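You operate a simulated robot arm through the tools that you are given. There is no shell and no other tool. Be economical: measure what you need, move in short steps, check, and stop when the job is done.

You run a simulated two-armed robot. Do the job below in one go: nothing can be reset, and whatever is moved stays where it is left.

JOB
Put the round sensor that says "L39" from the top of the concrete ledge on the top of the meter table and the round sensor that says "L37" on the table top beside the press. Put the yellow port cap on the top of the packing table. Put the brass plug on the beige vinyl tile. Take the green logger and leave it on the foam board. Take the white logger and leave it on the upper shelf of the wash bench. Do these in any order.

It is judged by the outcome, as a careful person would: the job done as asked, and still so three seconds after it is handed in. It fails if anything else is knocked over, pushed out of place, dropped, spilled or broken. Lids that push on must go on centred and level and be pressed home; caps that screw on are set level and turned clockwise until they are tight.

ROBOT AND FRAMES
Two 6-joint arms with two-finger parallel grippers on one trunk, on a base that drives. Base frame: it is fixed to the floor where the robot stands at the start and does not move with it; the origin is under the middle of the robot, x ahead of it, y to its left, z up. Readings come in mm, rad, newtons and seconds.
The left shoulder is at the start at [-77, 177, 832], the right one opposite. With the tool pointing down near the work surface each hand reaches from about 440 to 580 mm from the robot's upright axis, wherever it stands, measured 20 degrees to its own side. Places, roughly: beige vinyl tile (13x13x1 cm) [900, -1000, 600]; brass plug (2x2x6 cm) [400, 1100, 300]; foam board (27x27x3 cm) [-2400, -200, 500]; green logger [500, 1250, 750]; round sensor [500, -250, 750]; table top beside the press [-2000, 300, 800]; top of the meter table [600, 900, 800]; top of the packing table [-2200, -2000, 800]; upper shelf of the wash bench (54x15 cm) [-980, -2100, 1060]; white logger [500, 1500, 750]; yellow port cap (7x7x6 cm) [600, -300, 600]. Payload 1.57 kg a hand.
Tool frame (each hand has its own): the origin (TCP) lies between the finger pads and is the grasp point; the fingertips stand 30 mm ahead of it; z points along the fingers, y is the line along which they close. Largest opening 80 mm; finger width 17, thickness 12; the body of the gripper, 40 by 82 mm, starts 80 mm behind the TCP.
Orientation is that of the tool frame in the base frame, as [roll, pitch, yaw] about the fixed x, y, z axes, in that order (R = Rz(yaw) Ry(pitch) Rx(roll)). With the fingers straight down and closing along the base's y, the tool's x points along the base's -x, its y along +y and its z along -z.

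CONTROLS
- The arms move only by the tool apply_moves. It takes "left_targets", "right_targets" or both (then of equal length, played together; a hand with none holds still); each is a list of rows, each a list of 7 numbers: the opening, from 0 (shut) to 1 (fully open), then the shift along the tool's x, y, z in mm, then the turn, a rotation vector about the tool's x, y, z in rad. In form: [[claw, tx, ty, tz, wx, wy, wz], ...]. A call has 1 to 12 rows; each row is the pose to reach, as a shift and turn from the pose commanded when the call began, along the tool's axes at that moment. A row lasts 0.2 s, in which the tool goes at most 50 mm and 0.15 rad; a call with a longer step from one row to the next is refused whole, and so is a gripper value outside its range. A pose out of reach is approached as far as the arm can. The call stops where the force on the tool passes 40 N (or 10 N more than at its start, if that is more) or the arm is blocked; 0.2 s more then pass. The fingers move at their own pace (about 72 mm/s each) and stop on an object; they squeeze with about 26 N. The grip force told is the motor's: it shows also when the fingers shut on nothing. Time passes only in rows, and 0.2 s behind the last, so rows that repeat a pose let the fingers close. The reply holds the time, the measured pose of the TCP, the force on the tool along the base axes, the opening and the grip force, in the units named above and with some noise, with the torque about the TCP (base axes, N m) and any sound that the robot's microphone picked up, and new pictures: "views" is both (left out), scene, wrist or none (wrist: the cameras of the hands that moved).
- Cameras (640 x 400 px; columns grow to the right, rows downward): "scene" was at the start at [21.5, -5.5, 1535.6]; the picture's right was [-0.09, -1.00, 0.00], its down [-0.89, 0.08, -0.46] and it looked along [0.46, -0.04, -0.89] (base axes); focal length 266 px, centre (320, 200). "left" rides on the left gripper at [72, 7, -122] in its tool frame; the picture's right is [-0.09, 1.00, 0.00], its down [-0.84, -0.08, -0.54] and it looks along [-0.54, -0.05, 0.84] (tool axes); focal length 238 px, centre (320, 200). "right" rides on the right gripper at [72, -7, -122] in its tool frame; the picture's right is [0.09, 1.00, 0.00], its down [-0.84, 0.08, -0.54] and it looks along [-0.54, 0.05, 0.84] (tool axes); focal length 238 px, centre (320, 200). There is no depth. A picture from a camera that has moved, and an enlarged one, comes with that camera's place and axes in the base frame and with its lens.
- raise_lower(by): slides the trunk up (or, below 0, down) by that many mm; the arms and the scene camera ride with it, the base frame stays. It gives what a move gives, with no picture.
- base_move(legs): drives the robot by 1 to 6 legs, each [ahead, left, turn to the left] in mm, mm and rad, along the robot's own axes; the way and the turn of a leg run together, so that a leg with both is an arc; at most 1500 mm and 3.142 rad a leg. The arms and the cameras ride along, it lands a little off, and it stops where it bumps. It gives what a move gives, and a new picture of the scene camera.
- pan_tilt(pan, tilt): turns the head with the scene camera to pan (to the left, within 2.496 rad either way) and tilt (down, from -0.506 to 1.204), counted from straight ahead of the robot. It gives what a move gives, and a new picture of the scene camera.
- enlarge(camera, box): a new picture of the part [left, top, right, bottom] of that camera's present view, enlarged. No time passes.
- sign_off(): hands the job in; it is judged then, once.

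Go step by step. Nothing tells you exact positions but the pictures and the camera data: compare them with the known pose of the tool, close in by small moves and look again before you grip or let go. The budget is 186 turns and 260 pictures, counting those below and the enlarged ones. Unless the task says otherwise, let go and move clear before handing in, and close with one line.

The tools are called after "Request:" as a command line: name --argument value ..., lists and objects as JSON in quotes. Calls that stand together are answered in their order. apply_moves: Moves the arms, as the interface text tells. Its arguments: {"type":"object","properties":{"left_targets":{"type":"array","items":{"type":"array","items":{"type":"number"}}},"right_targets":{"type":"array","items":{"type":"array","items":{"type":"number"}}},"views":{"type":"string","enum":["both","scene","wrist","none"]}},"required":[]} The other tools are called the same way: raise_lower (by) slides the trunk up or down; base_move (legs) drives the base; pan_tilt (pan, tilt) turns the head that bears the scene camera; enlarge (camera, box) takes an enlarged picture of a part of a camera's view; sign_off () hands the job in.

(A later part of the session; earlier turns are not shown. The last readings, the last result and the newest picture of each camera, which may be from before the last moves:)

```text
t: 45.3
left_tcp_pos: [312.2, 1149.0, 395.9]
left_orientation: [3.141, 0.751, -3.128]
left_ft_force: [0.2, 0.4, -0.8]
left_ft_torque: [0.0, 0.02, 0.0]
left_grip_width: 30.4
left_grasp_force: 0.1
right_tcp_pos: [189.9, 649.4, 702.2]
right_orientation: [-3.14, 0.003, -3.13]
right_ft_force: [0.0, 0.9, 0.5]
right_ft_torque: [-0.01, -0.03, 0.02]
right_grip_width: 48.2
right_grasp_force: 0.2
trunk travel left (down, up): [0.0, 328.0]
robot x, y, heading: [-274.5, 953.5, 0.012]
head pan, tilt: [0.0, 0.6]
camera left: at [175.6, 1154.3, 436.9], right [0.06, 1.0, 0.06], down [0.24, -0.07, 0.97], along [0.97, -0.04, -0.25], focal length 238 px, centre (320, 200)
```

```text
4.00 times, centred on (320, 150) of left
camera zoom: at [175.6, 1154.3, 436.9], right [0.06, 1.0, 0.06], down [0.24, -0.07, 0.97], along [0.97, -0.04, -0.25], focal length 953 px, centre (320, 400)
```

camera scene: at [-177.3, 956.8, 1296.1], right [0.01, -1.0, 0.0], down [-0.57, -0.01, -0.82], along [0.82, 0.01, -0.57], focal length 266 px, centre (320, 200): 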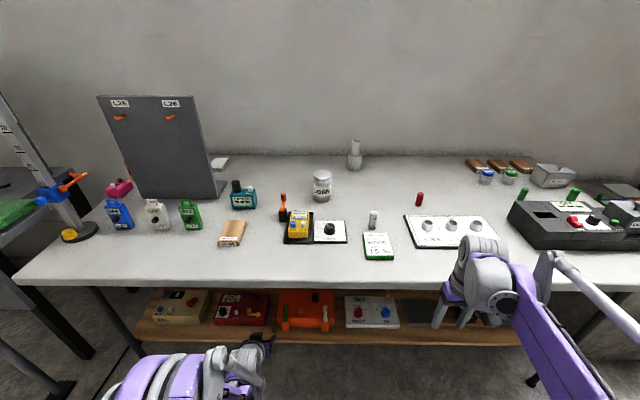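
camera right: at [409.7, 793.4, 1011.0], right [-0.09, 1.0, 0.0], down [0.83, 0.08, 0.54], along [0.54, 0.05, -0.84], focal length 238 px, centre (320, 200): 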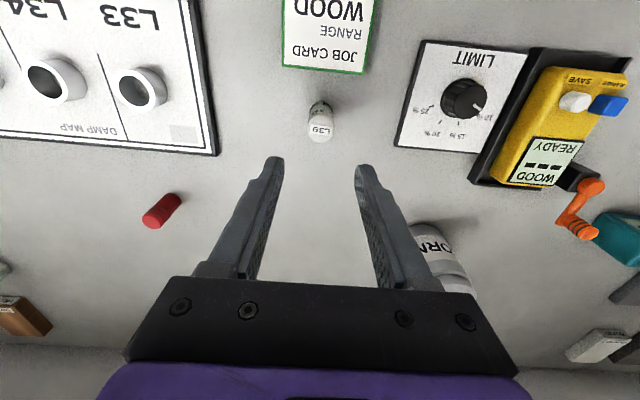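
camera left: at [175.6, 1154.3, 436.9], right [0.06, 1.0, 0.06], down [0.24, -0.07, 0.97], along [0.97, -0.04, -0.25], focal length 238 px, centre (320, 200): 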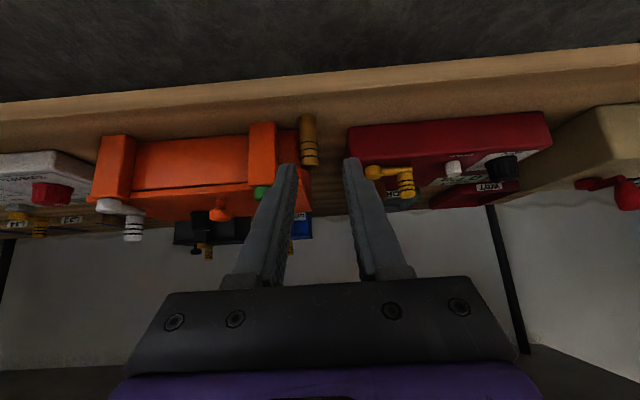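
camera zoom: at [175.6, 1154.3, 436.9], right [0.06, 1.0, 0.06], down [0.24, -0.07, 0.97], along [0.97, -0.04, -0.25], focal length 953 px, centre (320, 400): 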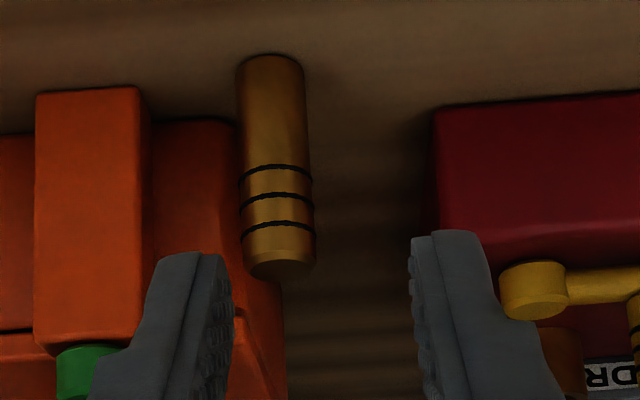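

Plug centre refined to [371, 1139.5], z 305 to 356. I'll advance along the tool axis with the fingers straddling it.

Request:
apply_moves --left_targets '[[0.38, 0, -8, 10, 0, 0, 0], [0.38, 0, -8, 35, 0, 0, 0], [0.38, 0, -8, 55, 0, 0, 0], [0.38, 0, -8, 72, 0, 0, 0]]' --views "wrist"

Request:
enlarge --camera "left" --box '[220, 100, 420, 225]'

```text
t: 46.3
left_tcp_pos: [360.2, 1141.0, 342.6]
left_orientation: [3.14, 0.751, -3.13]
left_ft_force: [-0.1, -0.3, 1.2]
left_ft_torque: [0.01, -0.03, 0.01]
left_grip_width: 30.6
left_grasp_force: 0.1
right_tcp_pos: [190.4, 650.1, 700.5]
right_orientation: [3.141, 0.004, -3.13]
right_ft_force: [-0.3, -0.1, -0.6]
right_ft_torque: [0.01, 0.02, -0.03]
right_grip_width: 47.7
right_grasp_force: 0.1
trunk travel left (down, up): [0.0, 328.0]
robot x, y, heading: [-274.8, 954.9, 0.015]
head pan, tilt: [0.0, 0.6]
camera left: at [224.4, 1146.1, 384.5], right [0.06, 1.0, 0.06], down [0.24, -0.07, 0.97], along [0.97, -0.04, -0.25], focal length 238 px, centre (320, 200)
```

left: 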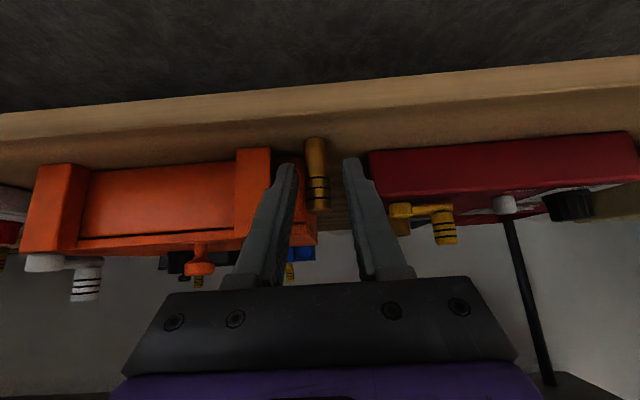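

```text
3.20 times, centred on (320, 162) of left
camera zoom: at [224.4, 1146.1, 384.5], right [0.06, 1.0, 0.06], down [0.24, -0.07, 0.97], along [0.97, -0.04, -0.25], focal length 763 px, centre (320, 320)
```

zoom: 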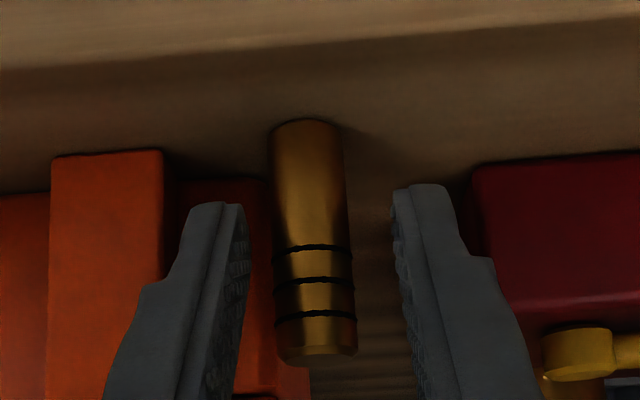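

The plug is between the fingertips. I'll close on it and lift.

Request:
apply_moves --left_targets '[[0.2, 0, 0, 2, 0, 0, 0], [0, 0, 0, 3, 0, 0, 0], [0, 0, 0, 3, 0, 0, 0], [0, 0, 0, 3, 0, 0, 0], [0, -7, 0, -5, 0, 0, 0], [0, -20, 0, -19, 0, 0, 0]]' --views "wrist"

```text
t: 47.7
left_tcp_pos: [362.3, 1141.2, 370.2]
left_orientation: [-3.141, 0.749, -3.13]
left_ft_force: [-0.1, -0.5, -0.4]
left_ft_torque: [-0.05, 0.02, 0.0]
left_grip_width: 14.9
left_grasp_force: 25.4
right_tcp_pos: [190.0, 650.4, 702.3]
right_orientation: [3.14, 0.004, -3.13]
right_ft_force: [0.5, 0.4, 0.0]
right_ft_torque: [0.01, 0.03, -0.02]
right_grip_width: 47.7
right_grasp_force: 0.2
trunk travel left (down, up): [0.0, 328.0]
robot x, y, heading: [-275.8, 954.2, 0.016]
head pan, tilt: [0.0, 0.6]
camera left: at [225.5, 1146.1, 411.7], right [0.06, 1.0, 0.06], down [0.24, -0.07, 0.97], along [0.97, -0.04, -0.25], focal length 238 px, centre (320, 200)
```

left: 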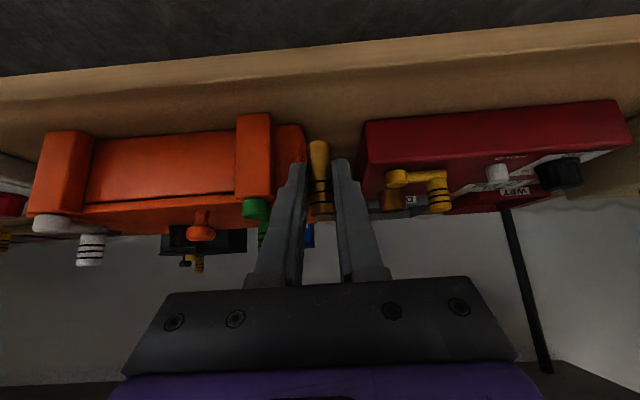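

The plug is held and off the shelf. I'll back away, raise the trunk and bring the left hand up and in, then go for the green logger with the right hand.

Request:
base_move --legs '[[-380, 0, 0], [0, 300, 0]]'

Request:
raise_lower --by 325

Request:
apply_moves --left_targets '[[0, -6, -10, -43, 0, 0, 0], [0, -11, -20, -85, 0, 0, 0], [0, -17, -30, -128, 0, 0, 0], [0, -22, -40, -170, 0, 0, 0], [0, -28, -50, -213, 0, 0, 0], [0, -34, -60, -256, 0, 0, 0], [0, -40, -70, -298, 0, 0, 0], [0, -45, -80, -341, 0, 0, 0]]' --views "scene"

```text
t: 52.9
left_tcp_pos: [-15.9, 1425.6, 369.8]
left_orientation: [3.141, 0.75, -3.133]
left_ft_force: [0.9, -0.1, -0.8]
left_ft_torque: [0.0, -0.01, -0.01]
left_grip_width: 15.3
left_grasp_force: 26.0
right_tcp_pos: [-189.5, 935.6, 702.7]
right_orientation: [3.141, 0.004, -3.134]
right_ft_force: [0.4, 0.3, 0.1]
right_ft_torque: [-0.03, 0.02, 0.03]
right_grip_width: 48.1
right_grasp_force: 0.0
trunk travel left (down, up): [0.0, 328.0]
robot x, y, heading: [-653.2, 1238.2, 0.012]
head pan, tilt: [0.0, 0.6]
camera scene: at [-556.2, 1244.0, 1296.1], right [0.01, -1.0, 0.0], down [-0.56, 0.0, -0.83], along [0.83, 0.01, -0.56], focal length 266 px, centre (320, 200)
```

scene: 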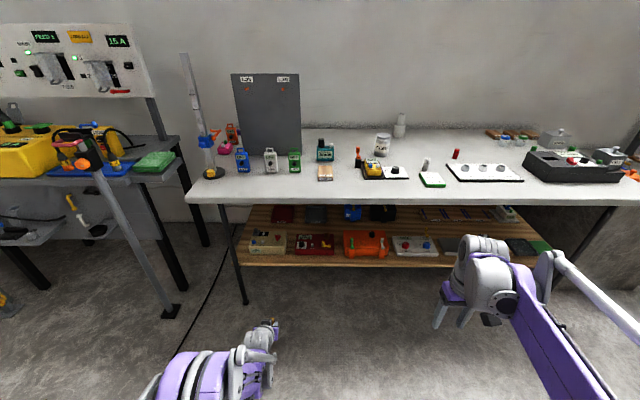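

```text
t: 56.1
left_tcp_pos: [-14.8, 1426.7, 694.1]
left_orientation: [-3.141, 0.749, -3.133]
left_ft_force: [-1.4, 0.0, -0.5]
left_ft_torque: [-0.03, -0.01, 0.02]
left_grip_width: 14.8
left_grasp_force: 26.0
right_tcp_pos: [-190.5, 935.7, 1027.2]
right_orientation: [-3.141, 0.003, -3.133]
right_ft_force: [-0.2, 0.0, -0.5]
right_ft_torque: [0.03, 0.0, 0.02]
right_grip_width: 48.2
right_grasp_force: 0.1
trunk travel left (down, up): [-325.0, 3.0]
robot x, y, heading: [-653.8, 1242.6, 0.013]
head pan, tilt: [0.0, 0.6]
```

```text
t: 57.9
left_tcp_pos: [-213.6, 1344.1, 978.6]
left_orientation: [-3.141, 0.751, -3.133]
left_ft_force: [0.0, 0.0, -0.2]
left_ft_torque: [-0.02, 0.04, 0.0]
left_grip_width: 15.1
left_grasp_force: 25.9
right_tcp_pos: [-191.2, 936.4, 1026.8]
right_orientation: [-3.142, 0.003, -3.132]
right_ft_force: [-0.2, -0.3, -0.2]
right_ft_torque: [0.0, -0.03, 0.02]
right_grip_width: 47.9
right_grasp_force: 0.1
trunk travel left (down, up): [-325.0, 3.0]
robot x, y, heading: [-653.4, 1241.7, 0.007]
head pan, tilt: [0.0, 0.6]
camera scene: at [-611.0, 1243.6, 1626.9], right [0.01, -1.0, 0.0], down [-0.56, 0.0, -0.83], along [0.83, 0.01, -0.56], focal length 266 px, centre (320, 200)
```

scene: 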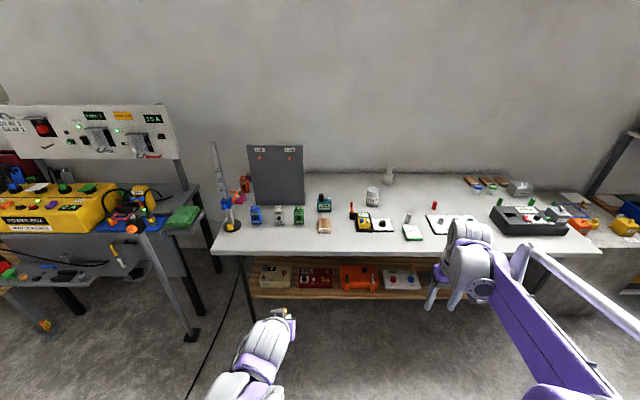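

The way is clear, so I'll approach the loggers with both hands high.

Request:
base_move --legs '[[560, 240, 0]]'

Request:
apply_moves --right_targets '[[0.6, -10, 40, 0, 0, 0, 0], [0.6, -20, 80, 0, 0, 0, 0], [0.6, -30, 120, 20, 0, 0, 0], [0.6, -40, 160, 40, 0, 0, 0]]' --views "wrist"

```text
t: 61.2
left_tcp_pos: [324.0, 1593.5, 976.9]
left_orientation: [-3.141, 0.75, -3.127]
left_ft_force: [-0.1, -0.1, -0.8]
left_ft_torque: [-0.02, 0.01, 0.0]
left_grip_width: 15.3
left_grasp_force: 26.1
right_tcp_pos: [348.1, 1186.0, 1026.5]
right_orientation: [-3.141, 0.004, -3.128]
right_ft_force: [0.0, -0.4, -0.8]
right_ft_torque: [-0.01, 0.02, -0.01]
right_grip_width: 48.1
right_grasp_force: 0.0
trunk travel left (down, up): [-325.0, 3.0]
robot x, y, heading: [-112.4, 1494.0, 0.013]
head pan, tilt: [0.0, 0.6]
camera scene: at [-72.5, 1491.4, 1626.8], right [0.01, -1.0, 0.0], down [-0.56, -0.01, -0.83], along [0.83, 0.01, -0.56], focal length 266 px, centre (320, 200)
```

scene: 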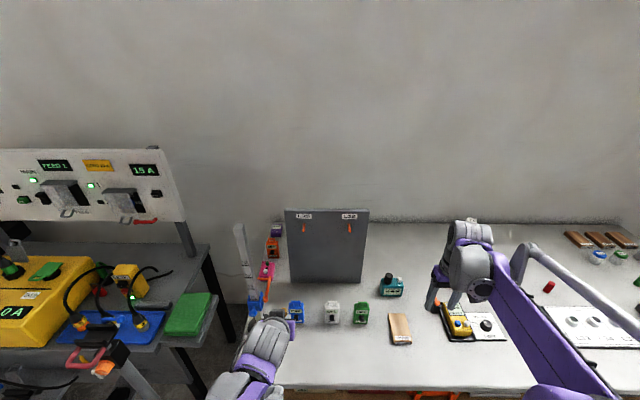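

```text
t: 62.2
left_tcp_pos: [324.1, 1594.8, 978.4]
left_orientation: [-3.14, 0.752, -3.127]
left_ft_force: [-0.1, -0.4, -0.4]
left_ft_torque: [0.0, -0.04, 0.03]
left_grip_width: 15.3
left_grasp_force: 26.1
right_tcp_pos: [384.8, 1347.2, 989.3]
right_orientation: [-3.141, 0.005, -3.128]
right_ft_force: [0.3, -0.4, -0.2]
right_ft_torque: [-0.01, 0.0, -0.03]
right_grip_width: 47.9
right_grasp_force: 0.1
trunk travel left (down, up): [-325.0, 3.0]
robot x, y, heading: [-114.7, 1487.1, 0.014]
head pan, tilt: [0.0, 0.6]
camera right: at [314.1, 1338.8, 1110.2], right [-0.11, 0.99, 0.0], down [0.83, 0.09, 0.54], along [0.54, 0.06, -0.84], focal length 238 px, centre (320, 200)
```

right: 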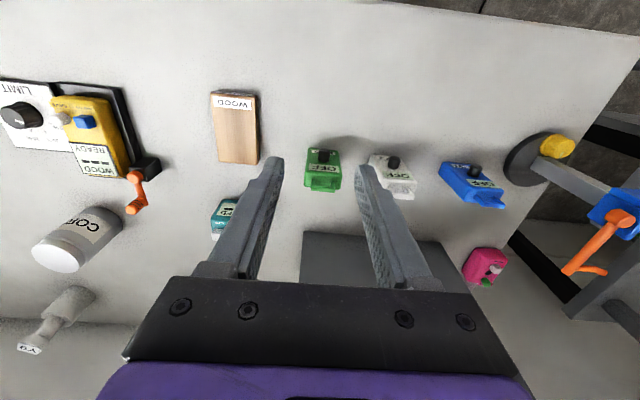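

Request:
enlarge --camera "right" --box '[270, 120, 450, 220]'

Request:
enlarge --camera "scene" --box '[260, 270, 420, 370]'

```text
3.56 times, centred on (360, 170) of right
camera zoom: at [314.1, 1338.8, 1110.2], right [-0.11, 0.99, 0.0], down [0.83, 0.09, 0.54], along [0.54, 0.06, -0.84], focal length 848 px, centre (178, 307)
```

zoom: 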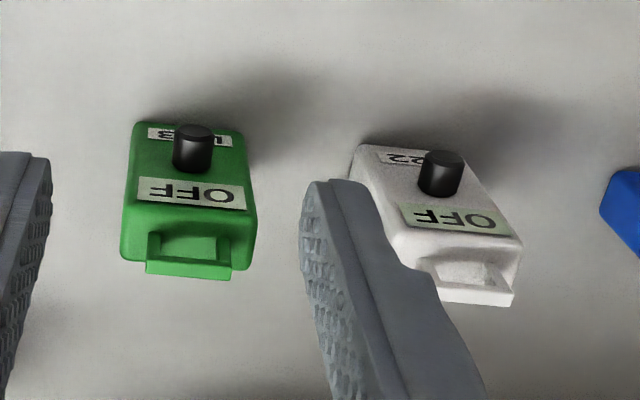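

```text
4.00 times, centred on (340, 320) of scene
camera zoom: at [-71.7, 1492.5, 1626.9], right [0.01, -1.0, 0.0], down [-0.57, -0.01, -0.82], along [0.82, 0.01, -0.57], focal length 1063 px, centre (240, -280)
```

zoom: 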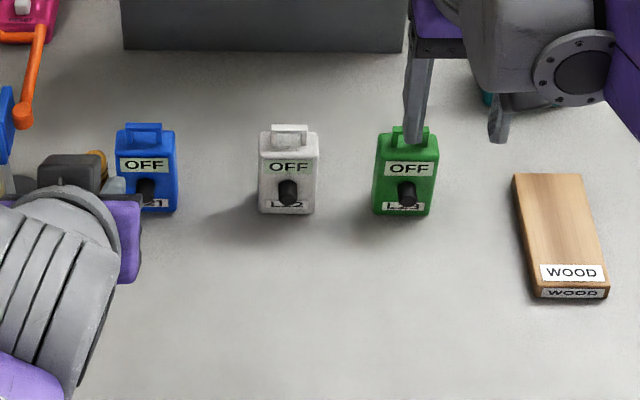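

The green logger (L23) stands upright at about [462, 1357], roughly 52 mm wide, with its handle top near z=847. I'll drive 50 mm closer and move the open right hand above it.

Request:
base_move --legs '[[50, 0, 0]]'

Request:
apply_moves --right_targets '[[1, -15, 5, 30, 0, 0, 0], [1, -27, 10, 70, 0, 0, 0], [1, -27, 10, 90, 0, 0, 0]]' --views "wrist"

```text
t: 63.2
left_tcp_pos: [371.3, 1594.1, 976.6]
left_orientation: [-3.141, 0.751, -3.128]
left_ft_force: [-0.8, 0.0, -1.8]
left_ft_torque: [-0.01, -0.01, 0.02]
left_grip_width: 15.0
left_grasp_force: 26.0
right_tcp_pos: [431.7, 1347.0, 989.3]
right_orientation: [-3.141, 0.002, -3.126]
right_ft_force: [-0.5, 0.7, -0.7]
right_ft_torque: [-0.01, 0.02, 0.01]
right_grip_width: 48.2
right_grasp_force: 0.0
trunk travel left (down, up): [-325.0, 3.0]
robot x, y, heading: [-67.9, 1493.0, 0.015]
head pan, tilt: [0.0, 0.6]
camera scene: at [-25.1, 1492.2, 1626.4], right [0.01, -1.0, 0.0], down [-0.56, -0.01, -0.83], along [0.83, 0.01, -0.56], focal length 266 px, centre (320, 200)
```

scene: 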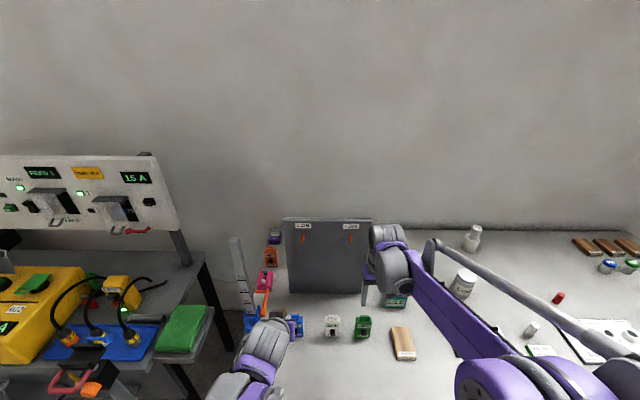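

```text
t: 64.0
left_tcp_pos: [373.4, 1594.9, 977.7]
left_orientation: [-3.141, 0.751, -3.128]
left_ft_force: [0.3, 0.1, -0.4]
left_ft_torque: [0.0, 0.01, 0.03]
left_grip_width: 15.4
left_grasp_force: 25.6
right_tcp_pos: [464.4, 1358.1, 899.4]
right_orientation: [-3.141, 0.004, -3.127]
right_ft_force: [0.2, 0.7, 1.2]
right_ft_torque: [0.0, 0.0, 0.02]
right_grip_width: 80.1
right_grasp_force: 0.1
trunk travel left (down, up): [-325.0, 3.0]
robot x, y, heading: [-63.4, 1490.6, 0.015]
head pan, tilt: [0.0, 0.6]
camera right: at [391.8, 1349.7, 1020.9], right [-0.11, 0.99, 0.0], down [0.83, 0.09, 0.54], along [0.54, 0.06, -0.84], focal length 238 px, centre (320, 200)
```

right: 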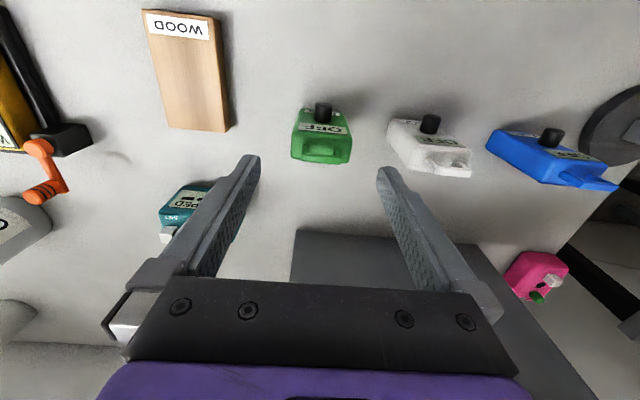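

The hand is aligned, so I'll descend over the green logger.

Request:
apply_moves --right_targets '[[1, 3, 0, 30, 0, 0, 0], [1, 3, 0, 60, 0, 0, 0], [1, 3, 0, 88, 0, 0, 0]]' --views "wrist"

```text
t: 64.8
left_tcp_pos: [373.6, 1594.8, 977.9]
left_orientation: [-3.141, 0.749, -3.128]
left_ft_force: [-0.2, -1.4, -0.6]
left_ft_torque: [0.02, 0.04, -0.03]
left_grip_width: 14.8
left_grasp_force: 25.9
right_tcp_pos: [461.7, 1358.2, 811.6]
right_orientation: [3.142, 0.004, -3.127]
right_ft_force: [-0.2, 0.4, 0.2]
right_ft_torque: [-0.03, -0.01, -0.01]
right_grip_width: 80.2
right_grasp_force: 0.2
trunk travel left (down, up): [-325.0, 3.0]
robot x, y, heading: [-66.8, 1490.3, 0.013]
head pan, tilt: [0.0, 0.6]
camera right: at [389.9, 1350.0, 932.6], right [-0.11, 0.99, 0.0], down [0.83, 0.09, 0.54], along [0.54, 0.06, -0.84], focal length 238 px, centre (320, 200)
```

right: 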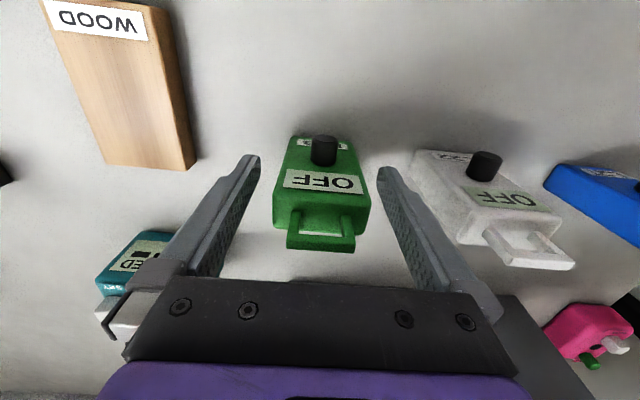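

Request:
apply_moves --right_targets '[[0.8, -5, 0, 3, 0, 0, 0], [0.4, -5, 0, 3, 0, 0, 0], [0.2, -5, 0, 3, 0, 0, 0], [0.2, -5, 0, 3, 0, 0, 0], [0.2, -5, 0, -20, 0, 0, 0], [0.2, -5, 0, -60, 0, 0, 0], [0.2, -5, 0, -100, 0, 0, 0]]' --views "wrist"

```text
t: 66.4
left_tcp_pos: [372.5, 1594.7, 977.3]
left_orientation: [3.141, 0.751, -3.128]
left_ft_force: [-0.3, 0.0, -0.5]
left_ft_torque: [0.01, -0.01, 0.0]
left_grip_width: 15.0
left_grasp_force: 26.0
right_tcp_pos: [464.4, 1359.0, 911.7]
right_orientation: [-3.141, 0.003, -3.127]
right_ft_force: [0.1, 0.1, -0.4]
right_ft_torque: [0.01, 0.01, 0.03]
right_grip_width: 49.4
right_grasp_force: 26.2
trunk travel left (down, up): [-325.0, 3.0]
robot x, y, heading: [-72.5, 1492.9, 0.015]
head pan, tilt: [0.0, 0.6]
camera right: at [393.0, 1349.0, 1032.7], right [-0.11, 0.99, 0.0], down [0.83, 0.09, 0.54], along [0.54, 0.06, -0.84], focal length 238 px, centre (320, 200)
```

right: 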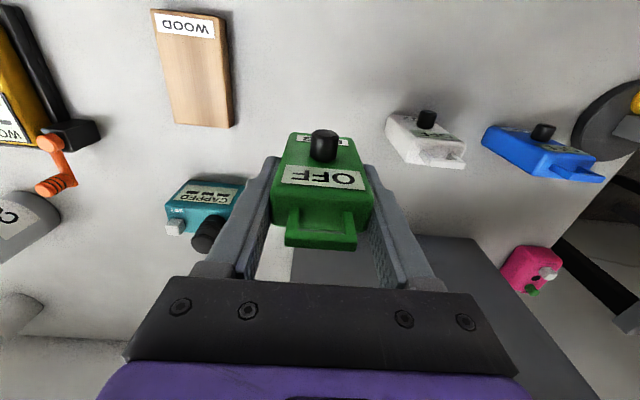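

The green logger is held. I'll back off and drive right to the rack with the beige tile.

Request:
base_move --legs '[[-300, 0, 0], [0, -1240, 0], [0, -1240, 0]]'

Request:
pan_tilt --pan 0.0 --tilt 0.75

```text
t: 90.0
left_tcp_pos: [92.1, -903.9, 976.6]
left_orientation: [3.14, 0.751, -3.126]
left_ft_force: [-0.4, -0.6, -0.4]
left_ft_torque: [-0.02, 0.0, 0.0]
left_grip_width: 14.8
left_grasp_force: 25.9
right_tcp_pos: [183.7, -1140.3, 911.0]
right_orientation: [3.141, 0.003, -3.125]
right_ft_force: [0.1, -0.3, -0.5]
right_ft_torque: [-0.04, -0.02, -0.02]
right_grip_width: 49.5
right_grasp_force: 26.0
trunk travel left (down, up): [-325.0, 3.0]
robot x, y, heading: [-348.9, -1006.4, 0.02]
head pan, tilt: [0.0, 0.6]
camera scene: at [-304.2, -1006.9, 1626.9], right [0.02, -1.0, 0.0], down [-0.56, -0.01, -0.83], along [0.82, 0.01, -0.56], focal length 266 px, centre (320, 200)
```

scene: 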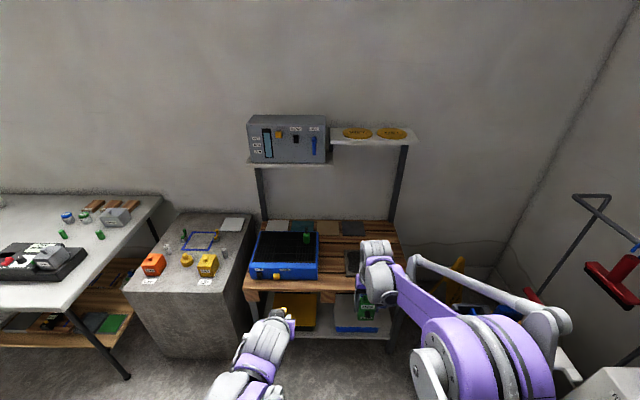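

```text
t: 90.7
left_tcp_pos: [91.9, -903.5, 978.0]
left_orientation: [-3.14, 0.751, -3.123]
left_ft_force: [0.2, 0.3, -0.6]
left_ft_torque: [0.02, 0.01, 0.0]
left_grip_width: 14.9
left_grasp_force: 26.0
right_tcp_pos: [183.5, -1140.7, 911.1]
right_orientation: [3.141, 0.004, -3.124]
right_ft_force: [-2.0, 0.2, -1.3]
right_ft_torque: [0.01, -0.04, -0.01]
right_grip_width: 49.6
right_grasp_force: 26.4
trunk travel left (down, up): [-325.0, 3.0]
robot x, y, heading: [-344.9, -1006.2, 0.021]
head pan, tilt: [0.0, 0.75]
camera scene: at [-309.7, -1007.0, 1614.0], right [0.02, -1.0, 0.0], down [-0.68, -0.01, -0.73], along [0.73, 0.01, -0.68], focal length 266 px, centre (320, 200)
```

scene: 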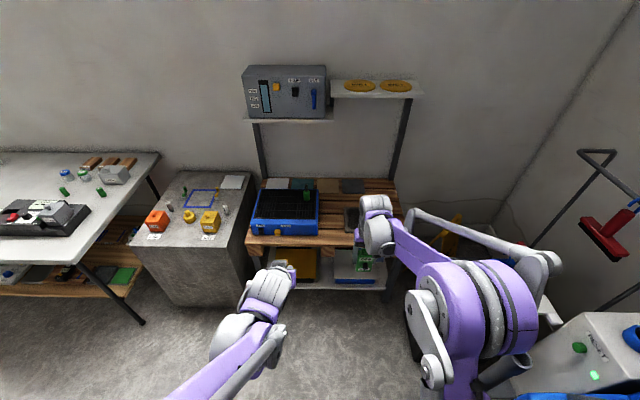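

Request:
enlarge --camera "scene" --box '[210, 160, 420, 290]'

```text
3.05 times, centred on (315, 225) of scene
camera zoom: at [-309.7, -1007.0, 1614.0], right [0.02, -1.0, 0.0], down [-0.68, -0.01, -0.73], along [0.73, 0.01, -0.68], focal length 810 px, centre (335, 124)
```

zoom: 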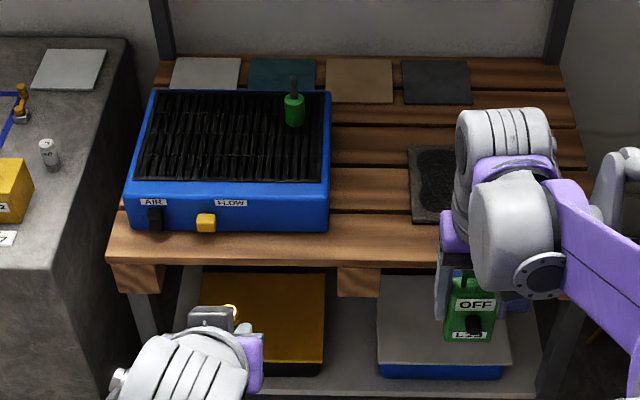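

The beige tile is the third tile in the back row, centred about [905, -1037], just right of the blue drier. I'll retract the right hand, drive in and reach over it with the left hand.

Request:
apply_moves --right_targets '[[0.2, 40, 0, 0, 0, 0, 0], [0.2, 80, 0, -10, 0, 0, 0], [0.2, 120, 0, -20, 0, 0, 0], [0.2, 150, 0, -30, 0, 0, 0]]' --views "none"

Request:
base_move --legs '[[0, -190, 0], [520, 0, 0]]'

Request:
apply_moves --left_targets '[[0, -20, 8, 38, 0, 0, 0], [0, -40, 16, 76, 0, 0, 0], [0, -60, 24, 114, 0, 0, 0], [0, -80, 32, 152, 0, 0, 0], [0, -90, 40, 190, 0, 0, 0], [0, -90, 45, 220, 0, 0, 0]]' --views "both"

```text
t: 91.7
left_tcp_pos: [90.3, -902.4, 976.3]
left_orientation: [3.14, 0.75, -3.126]
left_ft_force: [0.3, 0.0, 0.3]
left_ft_torque: [0.0, -0.02, 0.01]
left_grip_width: 15.0
left_grasp_force: 25.8
right_tcp_pos: [33.9, -1142.9, 941.2]
right_orientation: [3.141, 0.004, -3.123]
right_ft_force: [-0.4, -0.1, -0.6]
right_ft_torque: [0.04, -0.03, -0.01]
right_grip_width: 49.4
right_grasp_force: 25.6
trunk travel left (down, up): [-325.0, 3.0]
robot x, y, heading: [-349.7, -1006.2, 0.018]
head pan, tilt: [0.0, 0.75]
```

```text
t: 96.6
left_tcp_pos: [609.3, -1073.8, 976.8]
left_orientation: [-3.141, 0.75, -3.114]
left_ft_force: [-0.3, 0.5, -0.3]
left_ft_torque: [0.01, 0.04, -0.04]
left_grip_width: 15.1
left_grasp_force: 26.3
right_tcp_pos: [554.1, -1313.8, 940.4]
right_orientation: [3.141, 0.003, -3.113]
right_ft_force: [0.1, -0.5, -0.9]
right_ft_torque: [-0.02, 0.01, 0.0]
right_grip_width: 49.5
right_grasp_force: 26.2
trunk travel left (down, up): [-325.0, 3.0]
robot x, y, heading: [171.3, -1184.0, 0.029]
head pan, tilt: [0.0, 0.75]
camera scene: at [209.6, -1181.9, 1613.9], right [0.03, -1.0, 0.0], down [-0.68, -0.02, -0.73], along [0.73, 0.02, -0.68], focal length 266 px, centre (320, 200)
```

scene: 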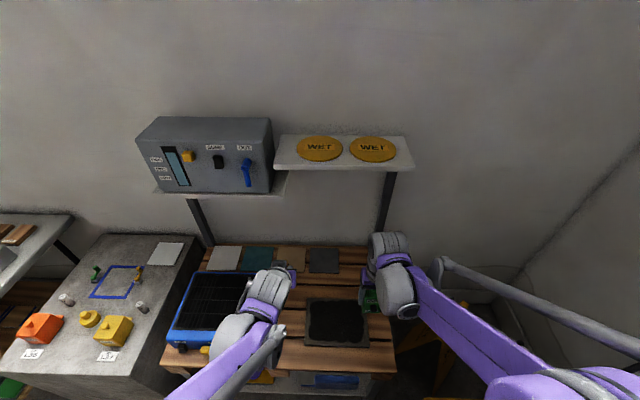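

```text
t: 98.0
left_tcp_pos: [826.7, -1019.4, 878.7]
left_orientation: [3.14, 0.751, -3.114]
left_ft_force: [-0.6, 0.1, -0.9]
left_ft_torque: [0.01, 0.01, 0.01]
left_grip_width: 15.0
left_grasp_force: 25.7
right_tcp_pos: [557.2, -1313.1, 939.3]
right_orientation: [3.141, 0.001, -3.114]
right_ft_force: [0.3, -0.3, -0.7]
right_ft_torque: [0.0, 0.0, 0.03]
right_grip_width: 49.4
right_grasp_force: 25.7
trunk travel left (down, up): [-325.0, 3.0]
robot x, y, heading: [172.5, -1181.3, 0.03]
head pan, tilt: [0.0, 0.75]
camera scene: at [210.6, -1181.8, 1614.0], right [0.03, -1.0, 0.0], down [-0.68, -0.02, -0.73], along [0.73, 0.02, -0.68], focal length 266 px, centre (320, 200)
camera left: at [689.2, -1017.7, 919.4], right [0.04, 1.0, 0.06], down [0.25, -0.07, 0.97], along [0.97, -0.02, -0.25], focal length 238 px, centre (320, 200)
```

scene: 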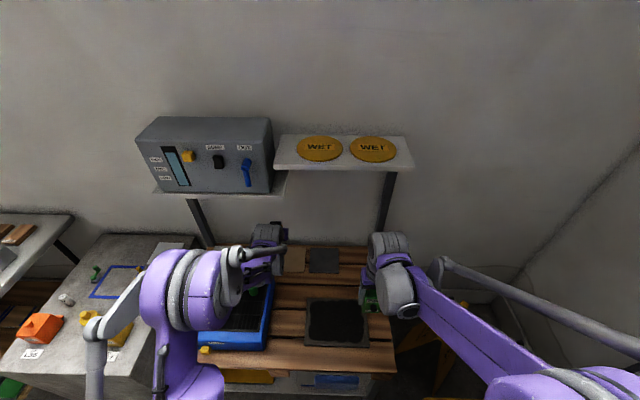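
left: 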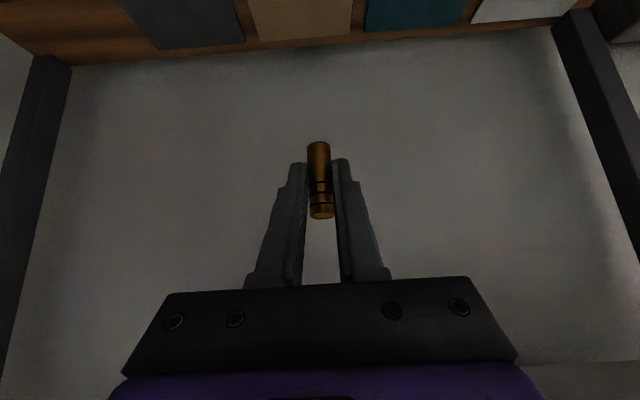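

The tile is confirmed at about [908, -1036]. I'll nudge the base 50 mm forward and lower the plug towards the tile.

Request:
base_move --legs '[[50, 0, 0]]'

Request:
apply_moves --left_targets '[[0, 24, -4, 29, 0, 0, 0], [0, 48, -8, 58, 0, 0, 0], [0, 72, -12, 87, 0, 0, 0], [0, 96, -16, 116, 0, 0, 0], [0, 115, -18, 140, 0, 0, 0]]' --views "wrist"

```text
t: 98.9
left_tcp_pos: [872.2, -1021.5, 877.6]
left_orientation: [-3.141, 0.75, -3.114]
left_ft_force: [0.8, -0.2, -0.3]
left_ft_torque: [0.0, -0.01, 0.01]
left_grip_width: 15.2
left_grasp_force: 25.5
right_tcp_pos: [602.1, -1311.3, 938.7]
right_orientation: [-3.141, 0.005, -3.112]
right_ft_force: [0.1, 0.0, -0.3]
right_ft_torque: [0.0, 0.02, -0.05]
right_grip_width: 49.5
right_grasp_force: 26.4
trunk travel left (down, up): [-325.0, 3.0]
robot x, y, heading: [218.9, -1182.2, 0.029]
head pan, tilt: [0.0, 0.75]
camera scene: at [256.7, -1180.6, 1613.5], right [0.03, -1.0, 0.0], down [-0.68, -0.02, -0.73], along [0.73, 0.02, -0.68], focal length 266 px, centre (320, 200)
```

scene: 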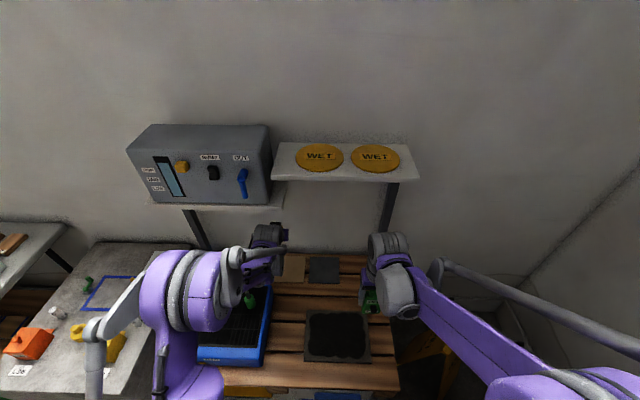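

```text
t: 100.1
left_tcp_pos: [886.5, -1038.7, 696.4]
left_orientation: [3.141, 0.748, -3.114]
left_ft_force: [-0.2, 0.2, 0.4]
left_ft_torque: [0.0, 0.0, -0.03]
left_grip_width: 15.2
left_grasp_force: 26.4
right_tcp_pos: [605.4, -1310.4, 941.1]
right_orientation: [-3.141, 0.001, -3.115]
right_ft_force: [0.5, -0.4, -0.9]
right_ft_torque: [0.0, 0.0, -0.02]
right_grip_width: 49.4
right_grasp_force: 26.5
trunk travel left (down, up): [-325.0, 3.0]
robot x, y, heading: [216.5, -1183.2, 0.027]
head pan, tilt: [0.0, 0.75]
camera left: at [749.5, -1034.9, 738.2], right [0.04, 1.0, 0.06], down [0.25, -0.07, 0.97], along [0.97, -0.02, -0.25], focal length 238 px, centre (320, 200)
```

left: 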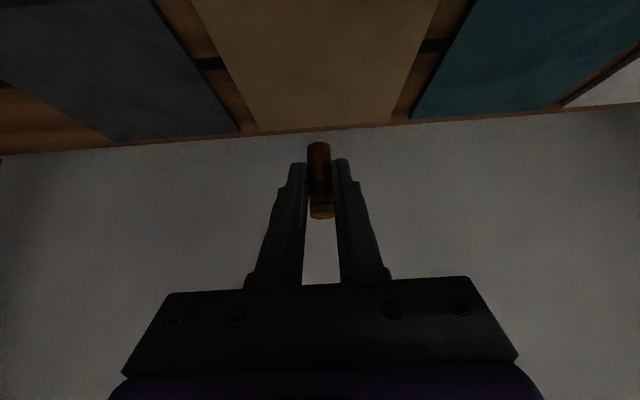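

Centred over the tile. I'll lower 40 mm, then finish slowly to contact.

Request:
apply_moves --left_targets '[[0, 10.2, 0, 11, 0, 0, 0], [0, 20.5, 0, 22, 0, 0, 0], [0, 27.3, 0, 29.3, 0, 0, 0], [0, 29.3, 0, 31.5, 0, 0, 0], [0, 31.4, 0, 33.7, 0, 0, 0], [0, 33.4, 0, 35.9, 0, 0, 0], [0, 35.5, 0, 38.1, 0, 0, 0], [0, 37.5, 0, 40.3, 0, 0, 0], [0, 39.6, 0, 42.5, 0, 0, 0]]' --views "wrist"

```text
t: 102.1
left_tcp_pos: [885.6, -1037.2, 641.2]
left_orientation: [-3.141, 0.754, -3.114]
left_ft_force: [3.1, 1.3, 17.2]
left_ft_torque: [0.08, -0.44, 0.01]
left_grip_width: 15.5
left_grasp_force: 25.7
right_tcp_pos: [602.8, -1312.7, 942.2]
right_orientation: [3.14, 0.007, -3.113]
right_ft_force: [1.0, 0.2, -1.0]
right_ft_torque: [0.01, -0.04, -0.03]
right_grip_width: 49.3
right_grasp_force: 25.5
trunk travel left (down, up): [-325.0, 3.0]
robot x, y, heading: [219.3, -1179.3, 0.028]
head pan, tilt: [0.0, 0.75]
camera left: at [749.1, -1034.3, 681.9], right [0.04, 1.0, 0.06], down [0.24, -0.07, 0.97], along [0.97, -0.02, -0.24], focal length 238 px, centre (320, 200)
```

left: 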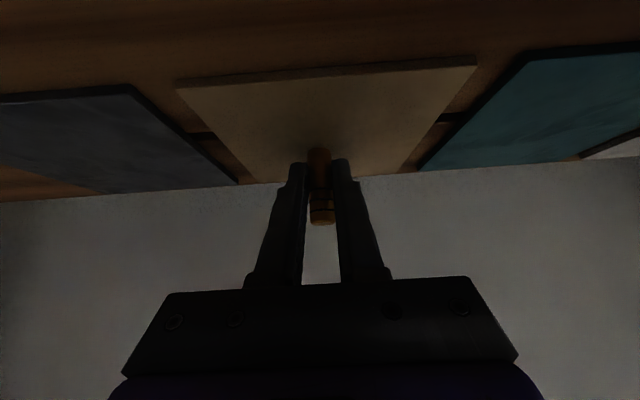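

The plug rests on the tile, so I'll open and withdraw along the tool axis.

Request:
apply_moves --left_targets '[[0, -0.7, 0, -0.7, 0, 0, 0], [0.25, -0.7, 0, -0.7, 0, 0, 0], [0.4, -0.7, 0, -0.7, 0, 0, 0], [0.4, -0.7, 0, -0.7, 0, 0, 0], [0.4, -0.7, 0, -25, 0, 0, 0], [0.4, -0.7, 0, -60, 0, 0, 0], [0.4, -10, 0, -100, 0, 0, 0]]' --views "wrist"

```text
t: 103.7
left_tcp_pos: [826.3, -1038.7, 719.0]
left_orientation: [3.141, 0.752, -3.114]
left_ft_force: [-0.6, -1.4, 1.1]
left_ft_torque: [0.01, -0.02, 0.0]
left_grip_width: 32.0
left_grasp_force: 0.1
right_tcp_pos: [604.2, -1311.7, 940.0]
right_orientation: [-3.141, 0.004, -3.114]
right_ft_force: [-0.6, 0.8, -1.8]
right_ft_torque: [0.05, -0.04, 0.02]
right_grip_width: 49.7
right_grasp_force: 26.4
trunk travel left (down, up): [-325.0, 3.0]
robot x, y, heading: [218.0, -1178.2, 0.031]
head pan, tilt: [0.0, 0.75]
camera left: at [689.6, -1036.2, 760.0], right [0.04, 1.0, 0.06], down [0.24, -0.07, 0.97], along [0.97, -0.02, -0.25], focal length 238 px, centre (320, 200)
```

left: 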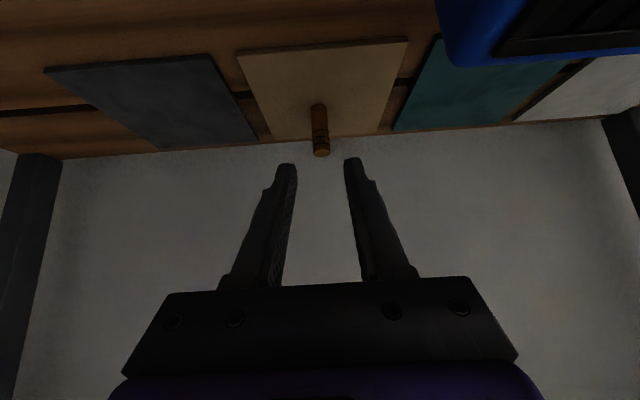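

The plug stands on the beige tile. I'll back off, bring the left hand up to vertical, and go to the ledge for L37 (about [669, -212]).

Request:
base_move --legs '[[-330, 0, -0.03]]'

Request:
apply_moves --left_targets '[[0.6, -16, 0, -37, 0, 0.125, 0], [0.6, -32, 0, -74, 0, 0.25, 0], [0.6, -48, 0, -111, 0, 0.375, 0], [0.6, -65, 0, -148, 0, 0.5, 0], [0.6, -81, 0, -185, 0, 0.625, 0], [0.6, -98, 0, -223, 0, 0.75, 0]]' --views "none"

Request:
base_move --legs '[[0, 820, 0]]'

Request:
pan_tilt --pan 0.1 --tilt 0.95

```text
t: 105.9
left_tcp_pos: [502.4, -1061.6, 718.0]
left_orientation: [3.141, 0.75, 3.14]
left_ft_force: [0.4, -0.4, -0.1]
left_ft_torque: [0.01, 0.02, 0.02]
left_grip_width: 31.8
left_grasp_force: 0.1
right_tcp_pos: [270.3, -1327.1, 940.8]
right_orientation: [3.142, 0.004, 3.14]
right_ft_force: [0.0, 0.0, -0.1]
right_ft_torque: [0.01, -0.06, 0.01]
right_grip_width: 49.3
right_grasp_force: 26.3
trunk travel left (down, up): [-325.0, 3.0]
robot x, y, heading: [-110.6, -1186.9, -0.002]
head pan, tilt: [0.0, 0.75]
camera scene: at [-70.5, -1186.1, 1614.2], right [0.0, -1.0, 0.0], down [-0.68, 0.0, -0.73], along [0.73, 0.0, -0.68], focal length 266 px, centre (320, 200)
```

scene: 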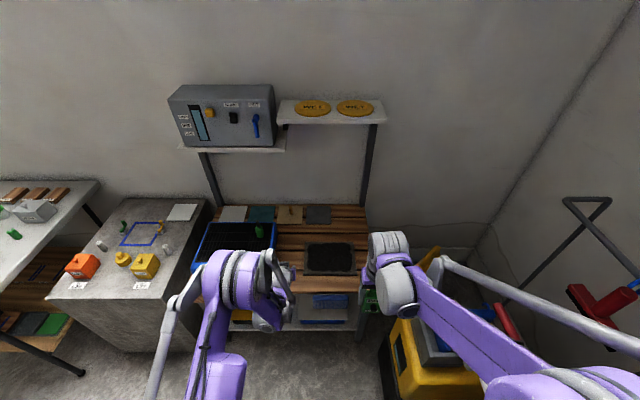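

```text
t: 107.3
left_tcp_pos: [421.0, -1061.8, 948.5]
left_orientation: [3.141, -0.003, 3.139]
left_ft_force: [-0.6, -0.2, -0.1]
left_ft_torque: [0.01, 0.03, 0.0]
left_grip_width: 48.1
left_grasp_force: 0.0
right_tcp_pos: [270.4, -1329.1, 939.1]
right_orientation: [3.141, 0.003, 3.138]
right_ft_force: [0.3, 0.4, -1.5]
right_ft_torque: [0.0, -0.03, 0.04]
right_grip_width: 49.8
right_grasp_force: 26.0
trunk travel left (down, up): [-325.0, 3.0]
robot x, y, heading: [-109.6, -1188.1, -0.004]
head pan, tilt: [0.0, 0.75]
```

```text
t: 114.7
left_tcp_pos: [420.4, -261.7, 947.4]
left_orientation: [3.141, 0.001, -3.142]
left_ft_force: [0.4, 0.1, 0.1]
left_ft_torque: [-0.02, 0.0, -0.02]
left_grip_width: 48.0
left_grasp_force: 0.0
right_tcp_pos: [272.0, -528.0, 940.0]
right_orientation: [3.14, 0.002, -3.141]
right_ft_force: [-0.2, 0.9, -0.5]
right_ft_torque: [-0.02, 0.0, 0.0]
right_grip_width: 49.4
right_grasp_force: 26.2
trunk travel left (down, up): [-325.0, 3.0]
robot x, y, heading: [-110.5, -386.9, 0.002]
head pan, tilt: [0.0, 0.75]
camera scene: at [-70.3, -386.5, 1614.0], right [0.0, -1.0, 0.0], down [-0.68, 0.0, -0.73], along [0.73, 0.0, -0.68], focal length 266 px, centre (320, 200)
```

scene: 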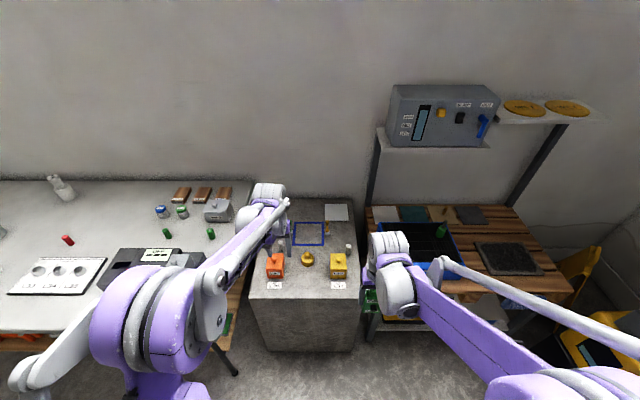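

```text
t: 115.4
left_tcp_pos: [421.4, -261.0, 948.1]
left_orientation: [-3.141, 0.0, 3.142]
left_ft_force: [0.0, -0.1, -0.7]
left_ft_torque: [-0.02, -0.02, 0.0]
left_grip_width: 48.2
left_grasp_force: 0.1
right_tcp_pos: [272.9, -526.3, 940.1]
right_orientation: [-3.141, 0.004, -3.141]
right_ft_force: [-0.2, 1.0, -1.1]
right_ft_torque: [0.0, -0.02, -0.01]
right_grip_width: 49.7
right_grasp_force: 25.8
trunk travel left (down, up): [-325.0, 3.0]
robot x, y, heading: [-110.2, -387.0, -0.0]
head pan, tilt: [0.099, 0.949]
camera scene: at [-80.8, -379.3, 1598.5], right [0.1, -0.99, 0.0], down [-0.81, -0.08, -0.58], along [0.58, 0.06, -0.81], focal length 266 px, centre (320, 200)
```

scene: 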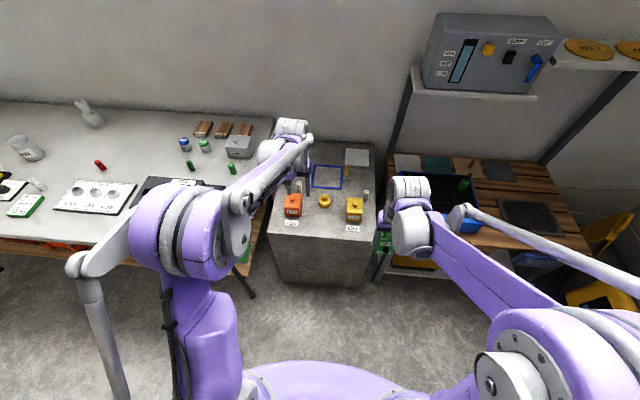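

L37 stands behind the orange box. I'll drive forward with the hands high, put the left hand over L37, then check.

Request:
base_move --legs '[[255, 0, 0]]'

Request:
apply_moves --left_targets '[[0.55, 2, 25, 20, 0, 0, 0], [0.55, 4, 45, 50, 0, 0, 0], [0.55, 5, 45, 80, 0, 0, 0], [0.55, 5, 45, 110, 0, 0, 0]]' --views "wrist"

Request:
enlarge --camera "scene" --box '[220, 100, 420, 260]'

```text
t: 117.3
left_tcp_pos: [671.9, -262.5, 946.7]
left_orientation: [3.142, -0.001, 3.141]
left_ft_force: [-0.9, -0.4, 0.1]
left_ft_torque: [-0.01, -0.01, -0.03]
left_grip_width: 48.0
left_grasp_force: 0.2
right_tcp_pos: [521.8, -528.3, 940.3]
right_orientation: [3.141, 0.004, 3.14]
right_ft_force: [-0.5, 0.2, -1.0]
right_ft_torque: [-0.01, -0.02, -0.02]
right_grip_width: 49.7
right_grasp_force: 25.7
trunk travel left (down, up): [-325.0, 3.0]
robot x, y, heading: [139.8, -386.6, -0.005]
head pan, tilt: [0.099, 0.949]
camera scene: at [169.7, -379.5, 1598.2], right [0.1, -1.0, 0.0], down [-0.81, -0.08, -0.58], along [0.58, 0.06, -0.81], focal length 266 px, centre (320, 200)
```

scene: 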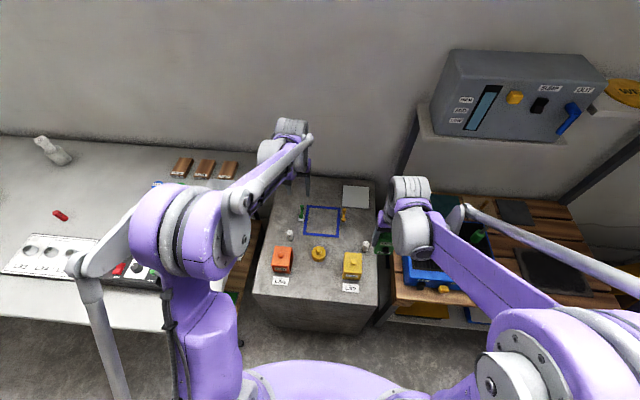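

```text
t: 118.3
left_tcp_pos: [666.7, -218.0, 837.4]
left_orientation: [-3.141, 0.001, 3.14]
left_ft_force: [-0.1, 0.2, 0.4]
left_ft_torque: [-0.01, 0.0, 0.01]
left_grip_width: 44.1
left_grasp_force: 0.0
right_tcp_pos: [522.8, -528.1, 940.0]
right_orientation: [-3.141, 0.001, 3.138]
right_ft_force: [0.7, 0.0, -1.3]
right_ft_torque: [0.01, -0.01, 0.01]
right_grip_width: 49.3
right_grasp_force: 26.0
trunk travel left (down, up): [-325.0, 3.0]
robot x, y, heading: [138.5, -388.6, 0.0]
head pan, tilt: [0.099, 0.949]
camera left: at [594.1, -210.9, 960.7], right [0.09, 1.0, 0.0], down [0.84, -0.08, 0.54], along [0.54, -0.05, -0.84], focal length 238 px, centre (320, 200)
```

left: 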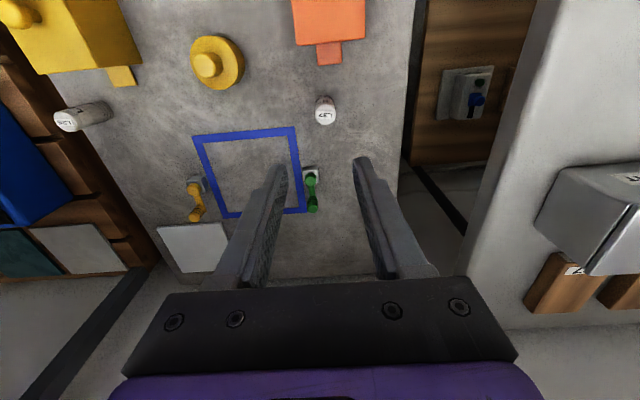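

```text
2.50 times, centred on (320, 180) of scene
camera zoom: at [170.6, -379.2, 1598.4], right [0.1, -1.0, 0.0], down [-0.81, -0.08, -0.58], along [0.58, 0.06, -0.81], focal length 665 px, centre (320, 250)
```

zoom: 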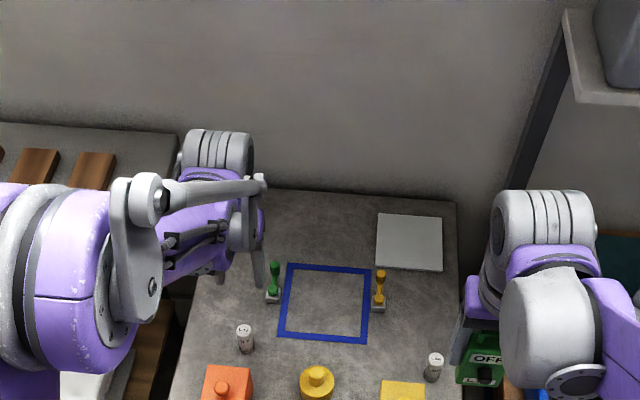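

L37 is at about [665, -210]. I'll lower the trunk 120, then the arm the rest.

Request:
raise_lower --by -120

Request:
apply_moves --left_targets '[[0.55, 2, 8, 0, 0, 0, 0], [0.55, 2, 8, 30, 0, 0, 0]]' --views "wrist"

```text
t: 119.8
left_tcp_pos: [668.1, -217.7, 718.2]
left_orientation: [3.14, 0.002, 3.14]
left_ft_force: [-0.3, 0.6, 0.2]
left_ft_torque: [-0.02, -0.02, -0.01]
left_grip_width: 43.9
left_grasp_force: 0.0
right_tcp_pos: [522.4, -528.9, 820.7]
right_orientation: [3.142, 0.003, 3.14]
right_ft_force: [0.1, 0.6, -1.4]
right_ft_torque: [-0.05, -0.02, 0.03]
right_grip_width: 49.5
right_grasp_force: 25.9
trunk travel left (down, up): [-205.0, 123.0]
robot x, y, heading: [141.2, -385.5, 0.002]
head pan, tilt: [0.099, 0.949]
```

```text
t: 120.4
left_tcp_pos: [666.3, -210.3, 686.4]
left_orientation: [-3.141, 0.0, 3.14]
left_ft_force: [-0.5, 0.3, -0.4]
left_ft_torque: [-0.02, 0.01, -0.02]
left_grip_width: 44.0
left_grasp_force: 0.1
right_tcp_pos: [523.5, -529.0, 821.0]
right_orientation: [3.141, 0.001, 3.14]
right_ft_force: [0.4, -0.4, -0.9]
right_ft_torque: [0.04, -0.02, 0.01]
right_grip_width: 49.6
right_grasp_force: 26.0
trunk travel left (down, up): [-205.0, 123.0]
robot x, y, heading: [145.1, -387.7, -0.002]
head pan, tilt: [0.099, 0.949]
camera left: at [594.4, -202.6, 810.4], right [0.09, 1.0, 0.0], down [0.84, -0.08, 0.54], along [0.54, -0.05, -0.84], focal length 238 px, centre (320, 200)
```

left: 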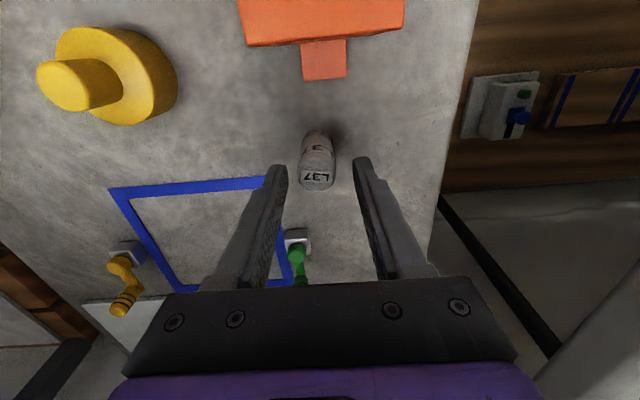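

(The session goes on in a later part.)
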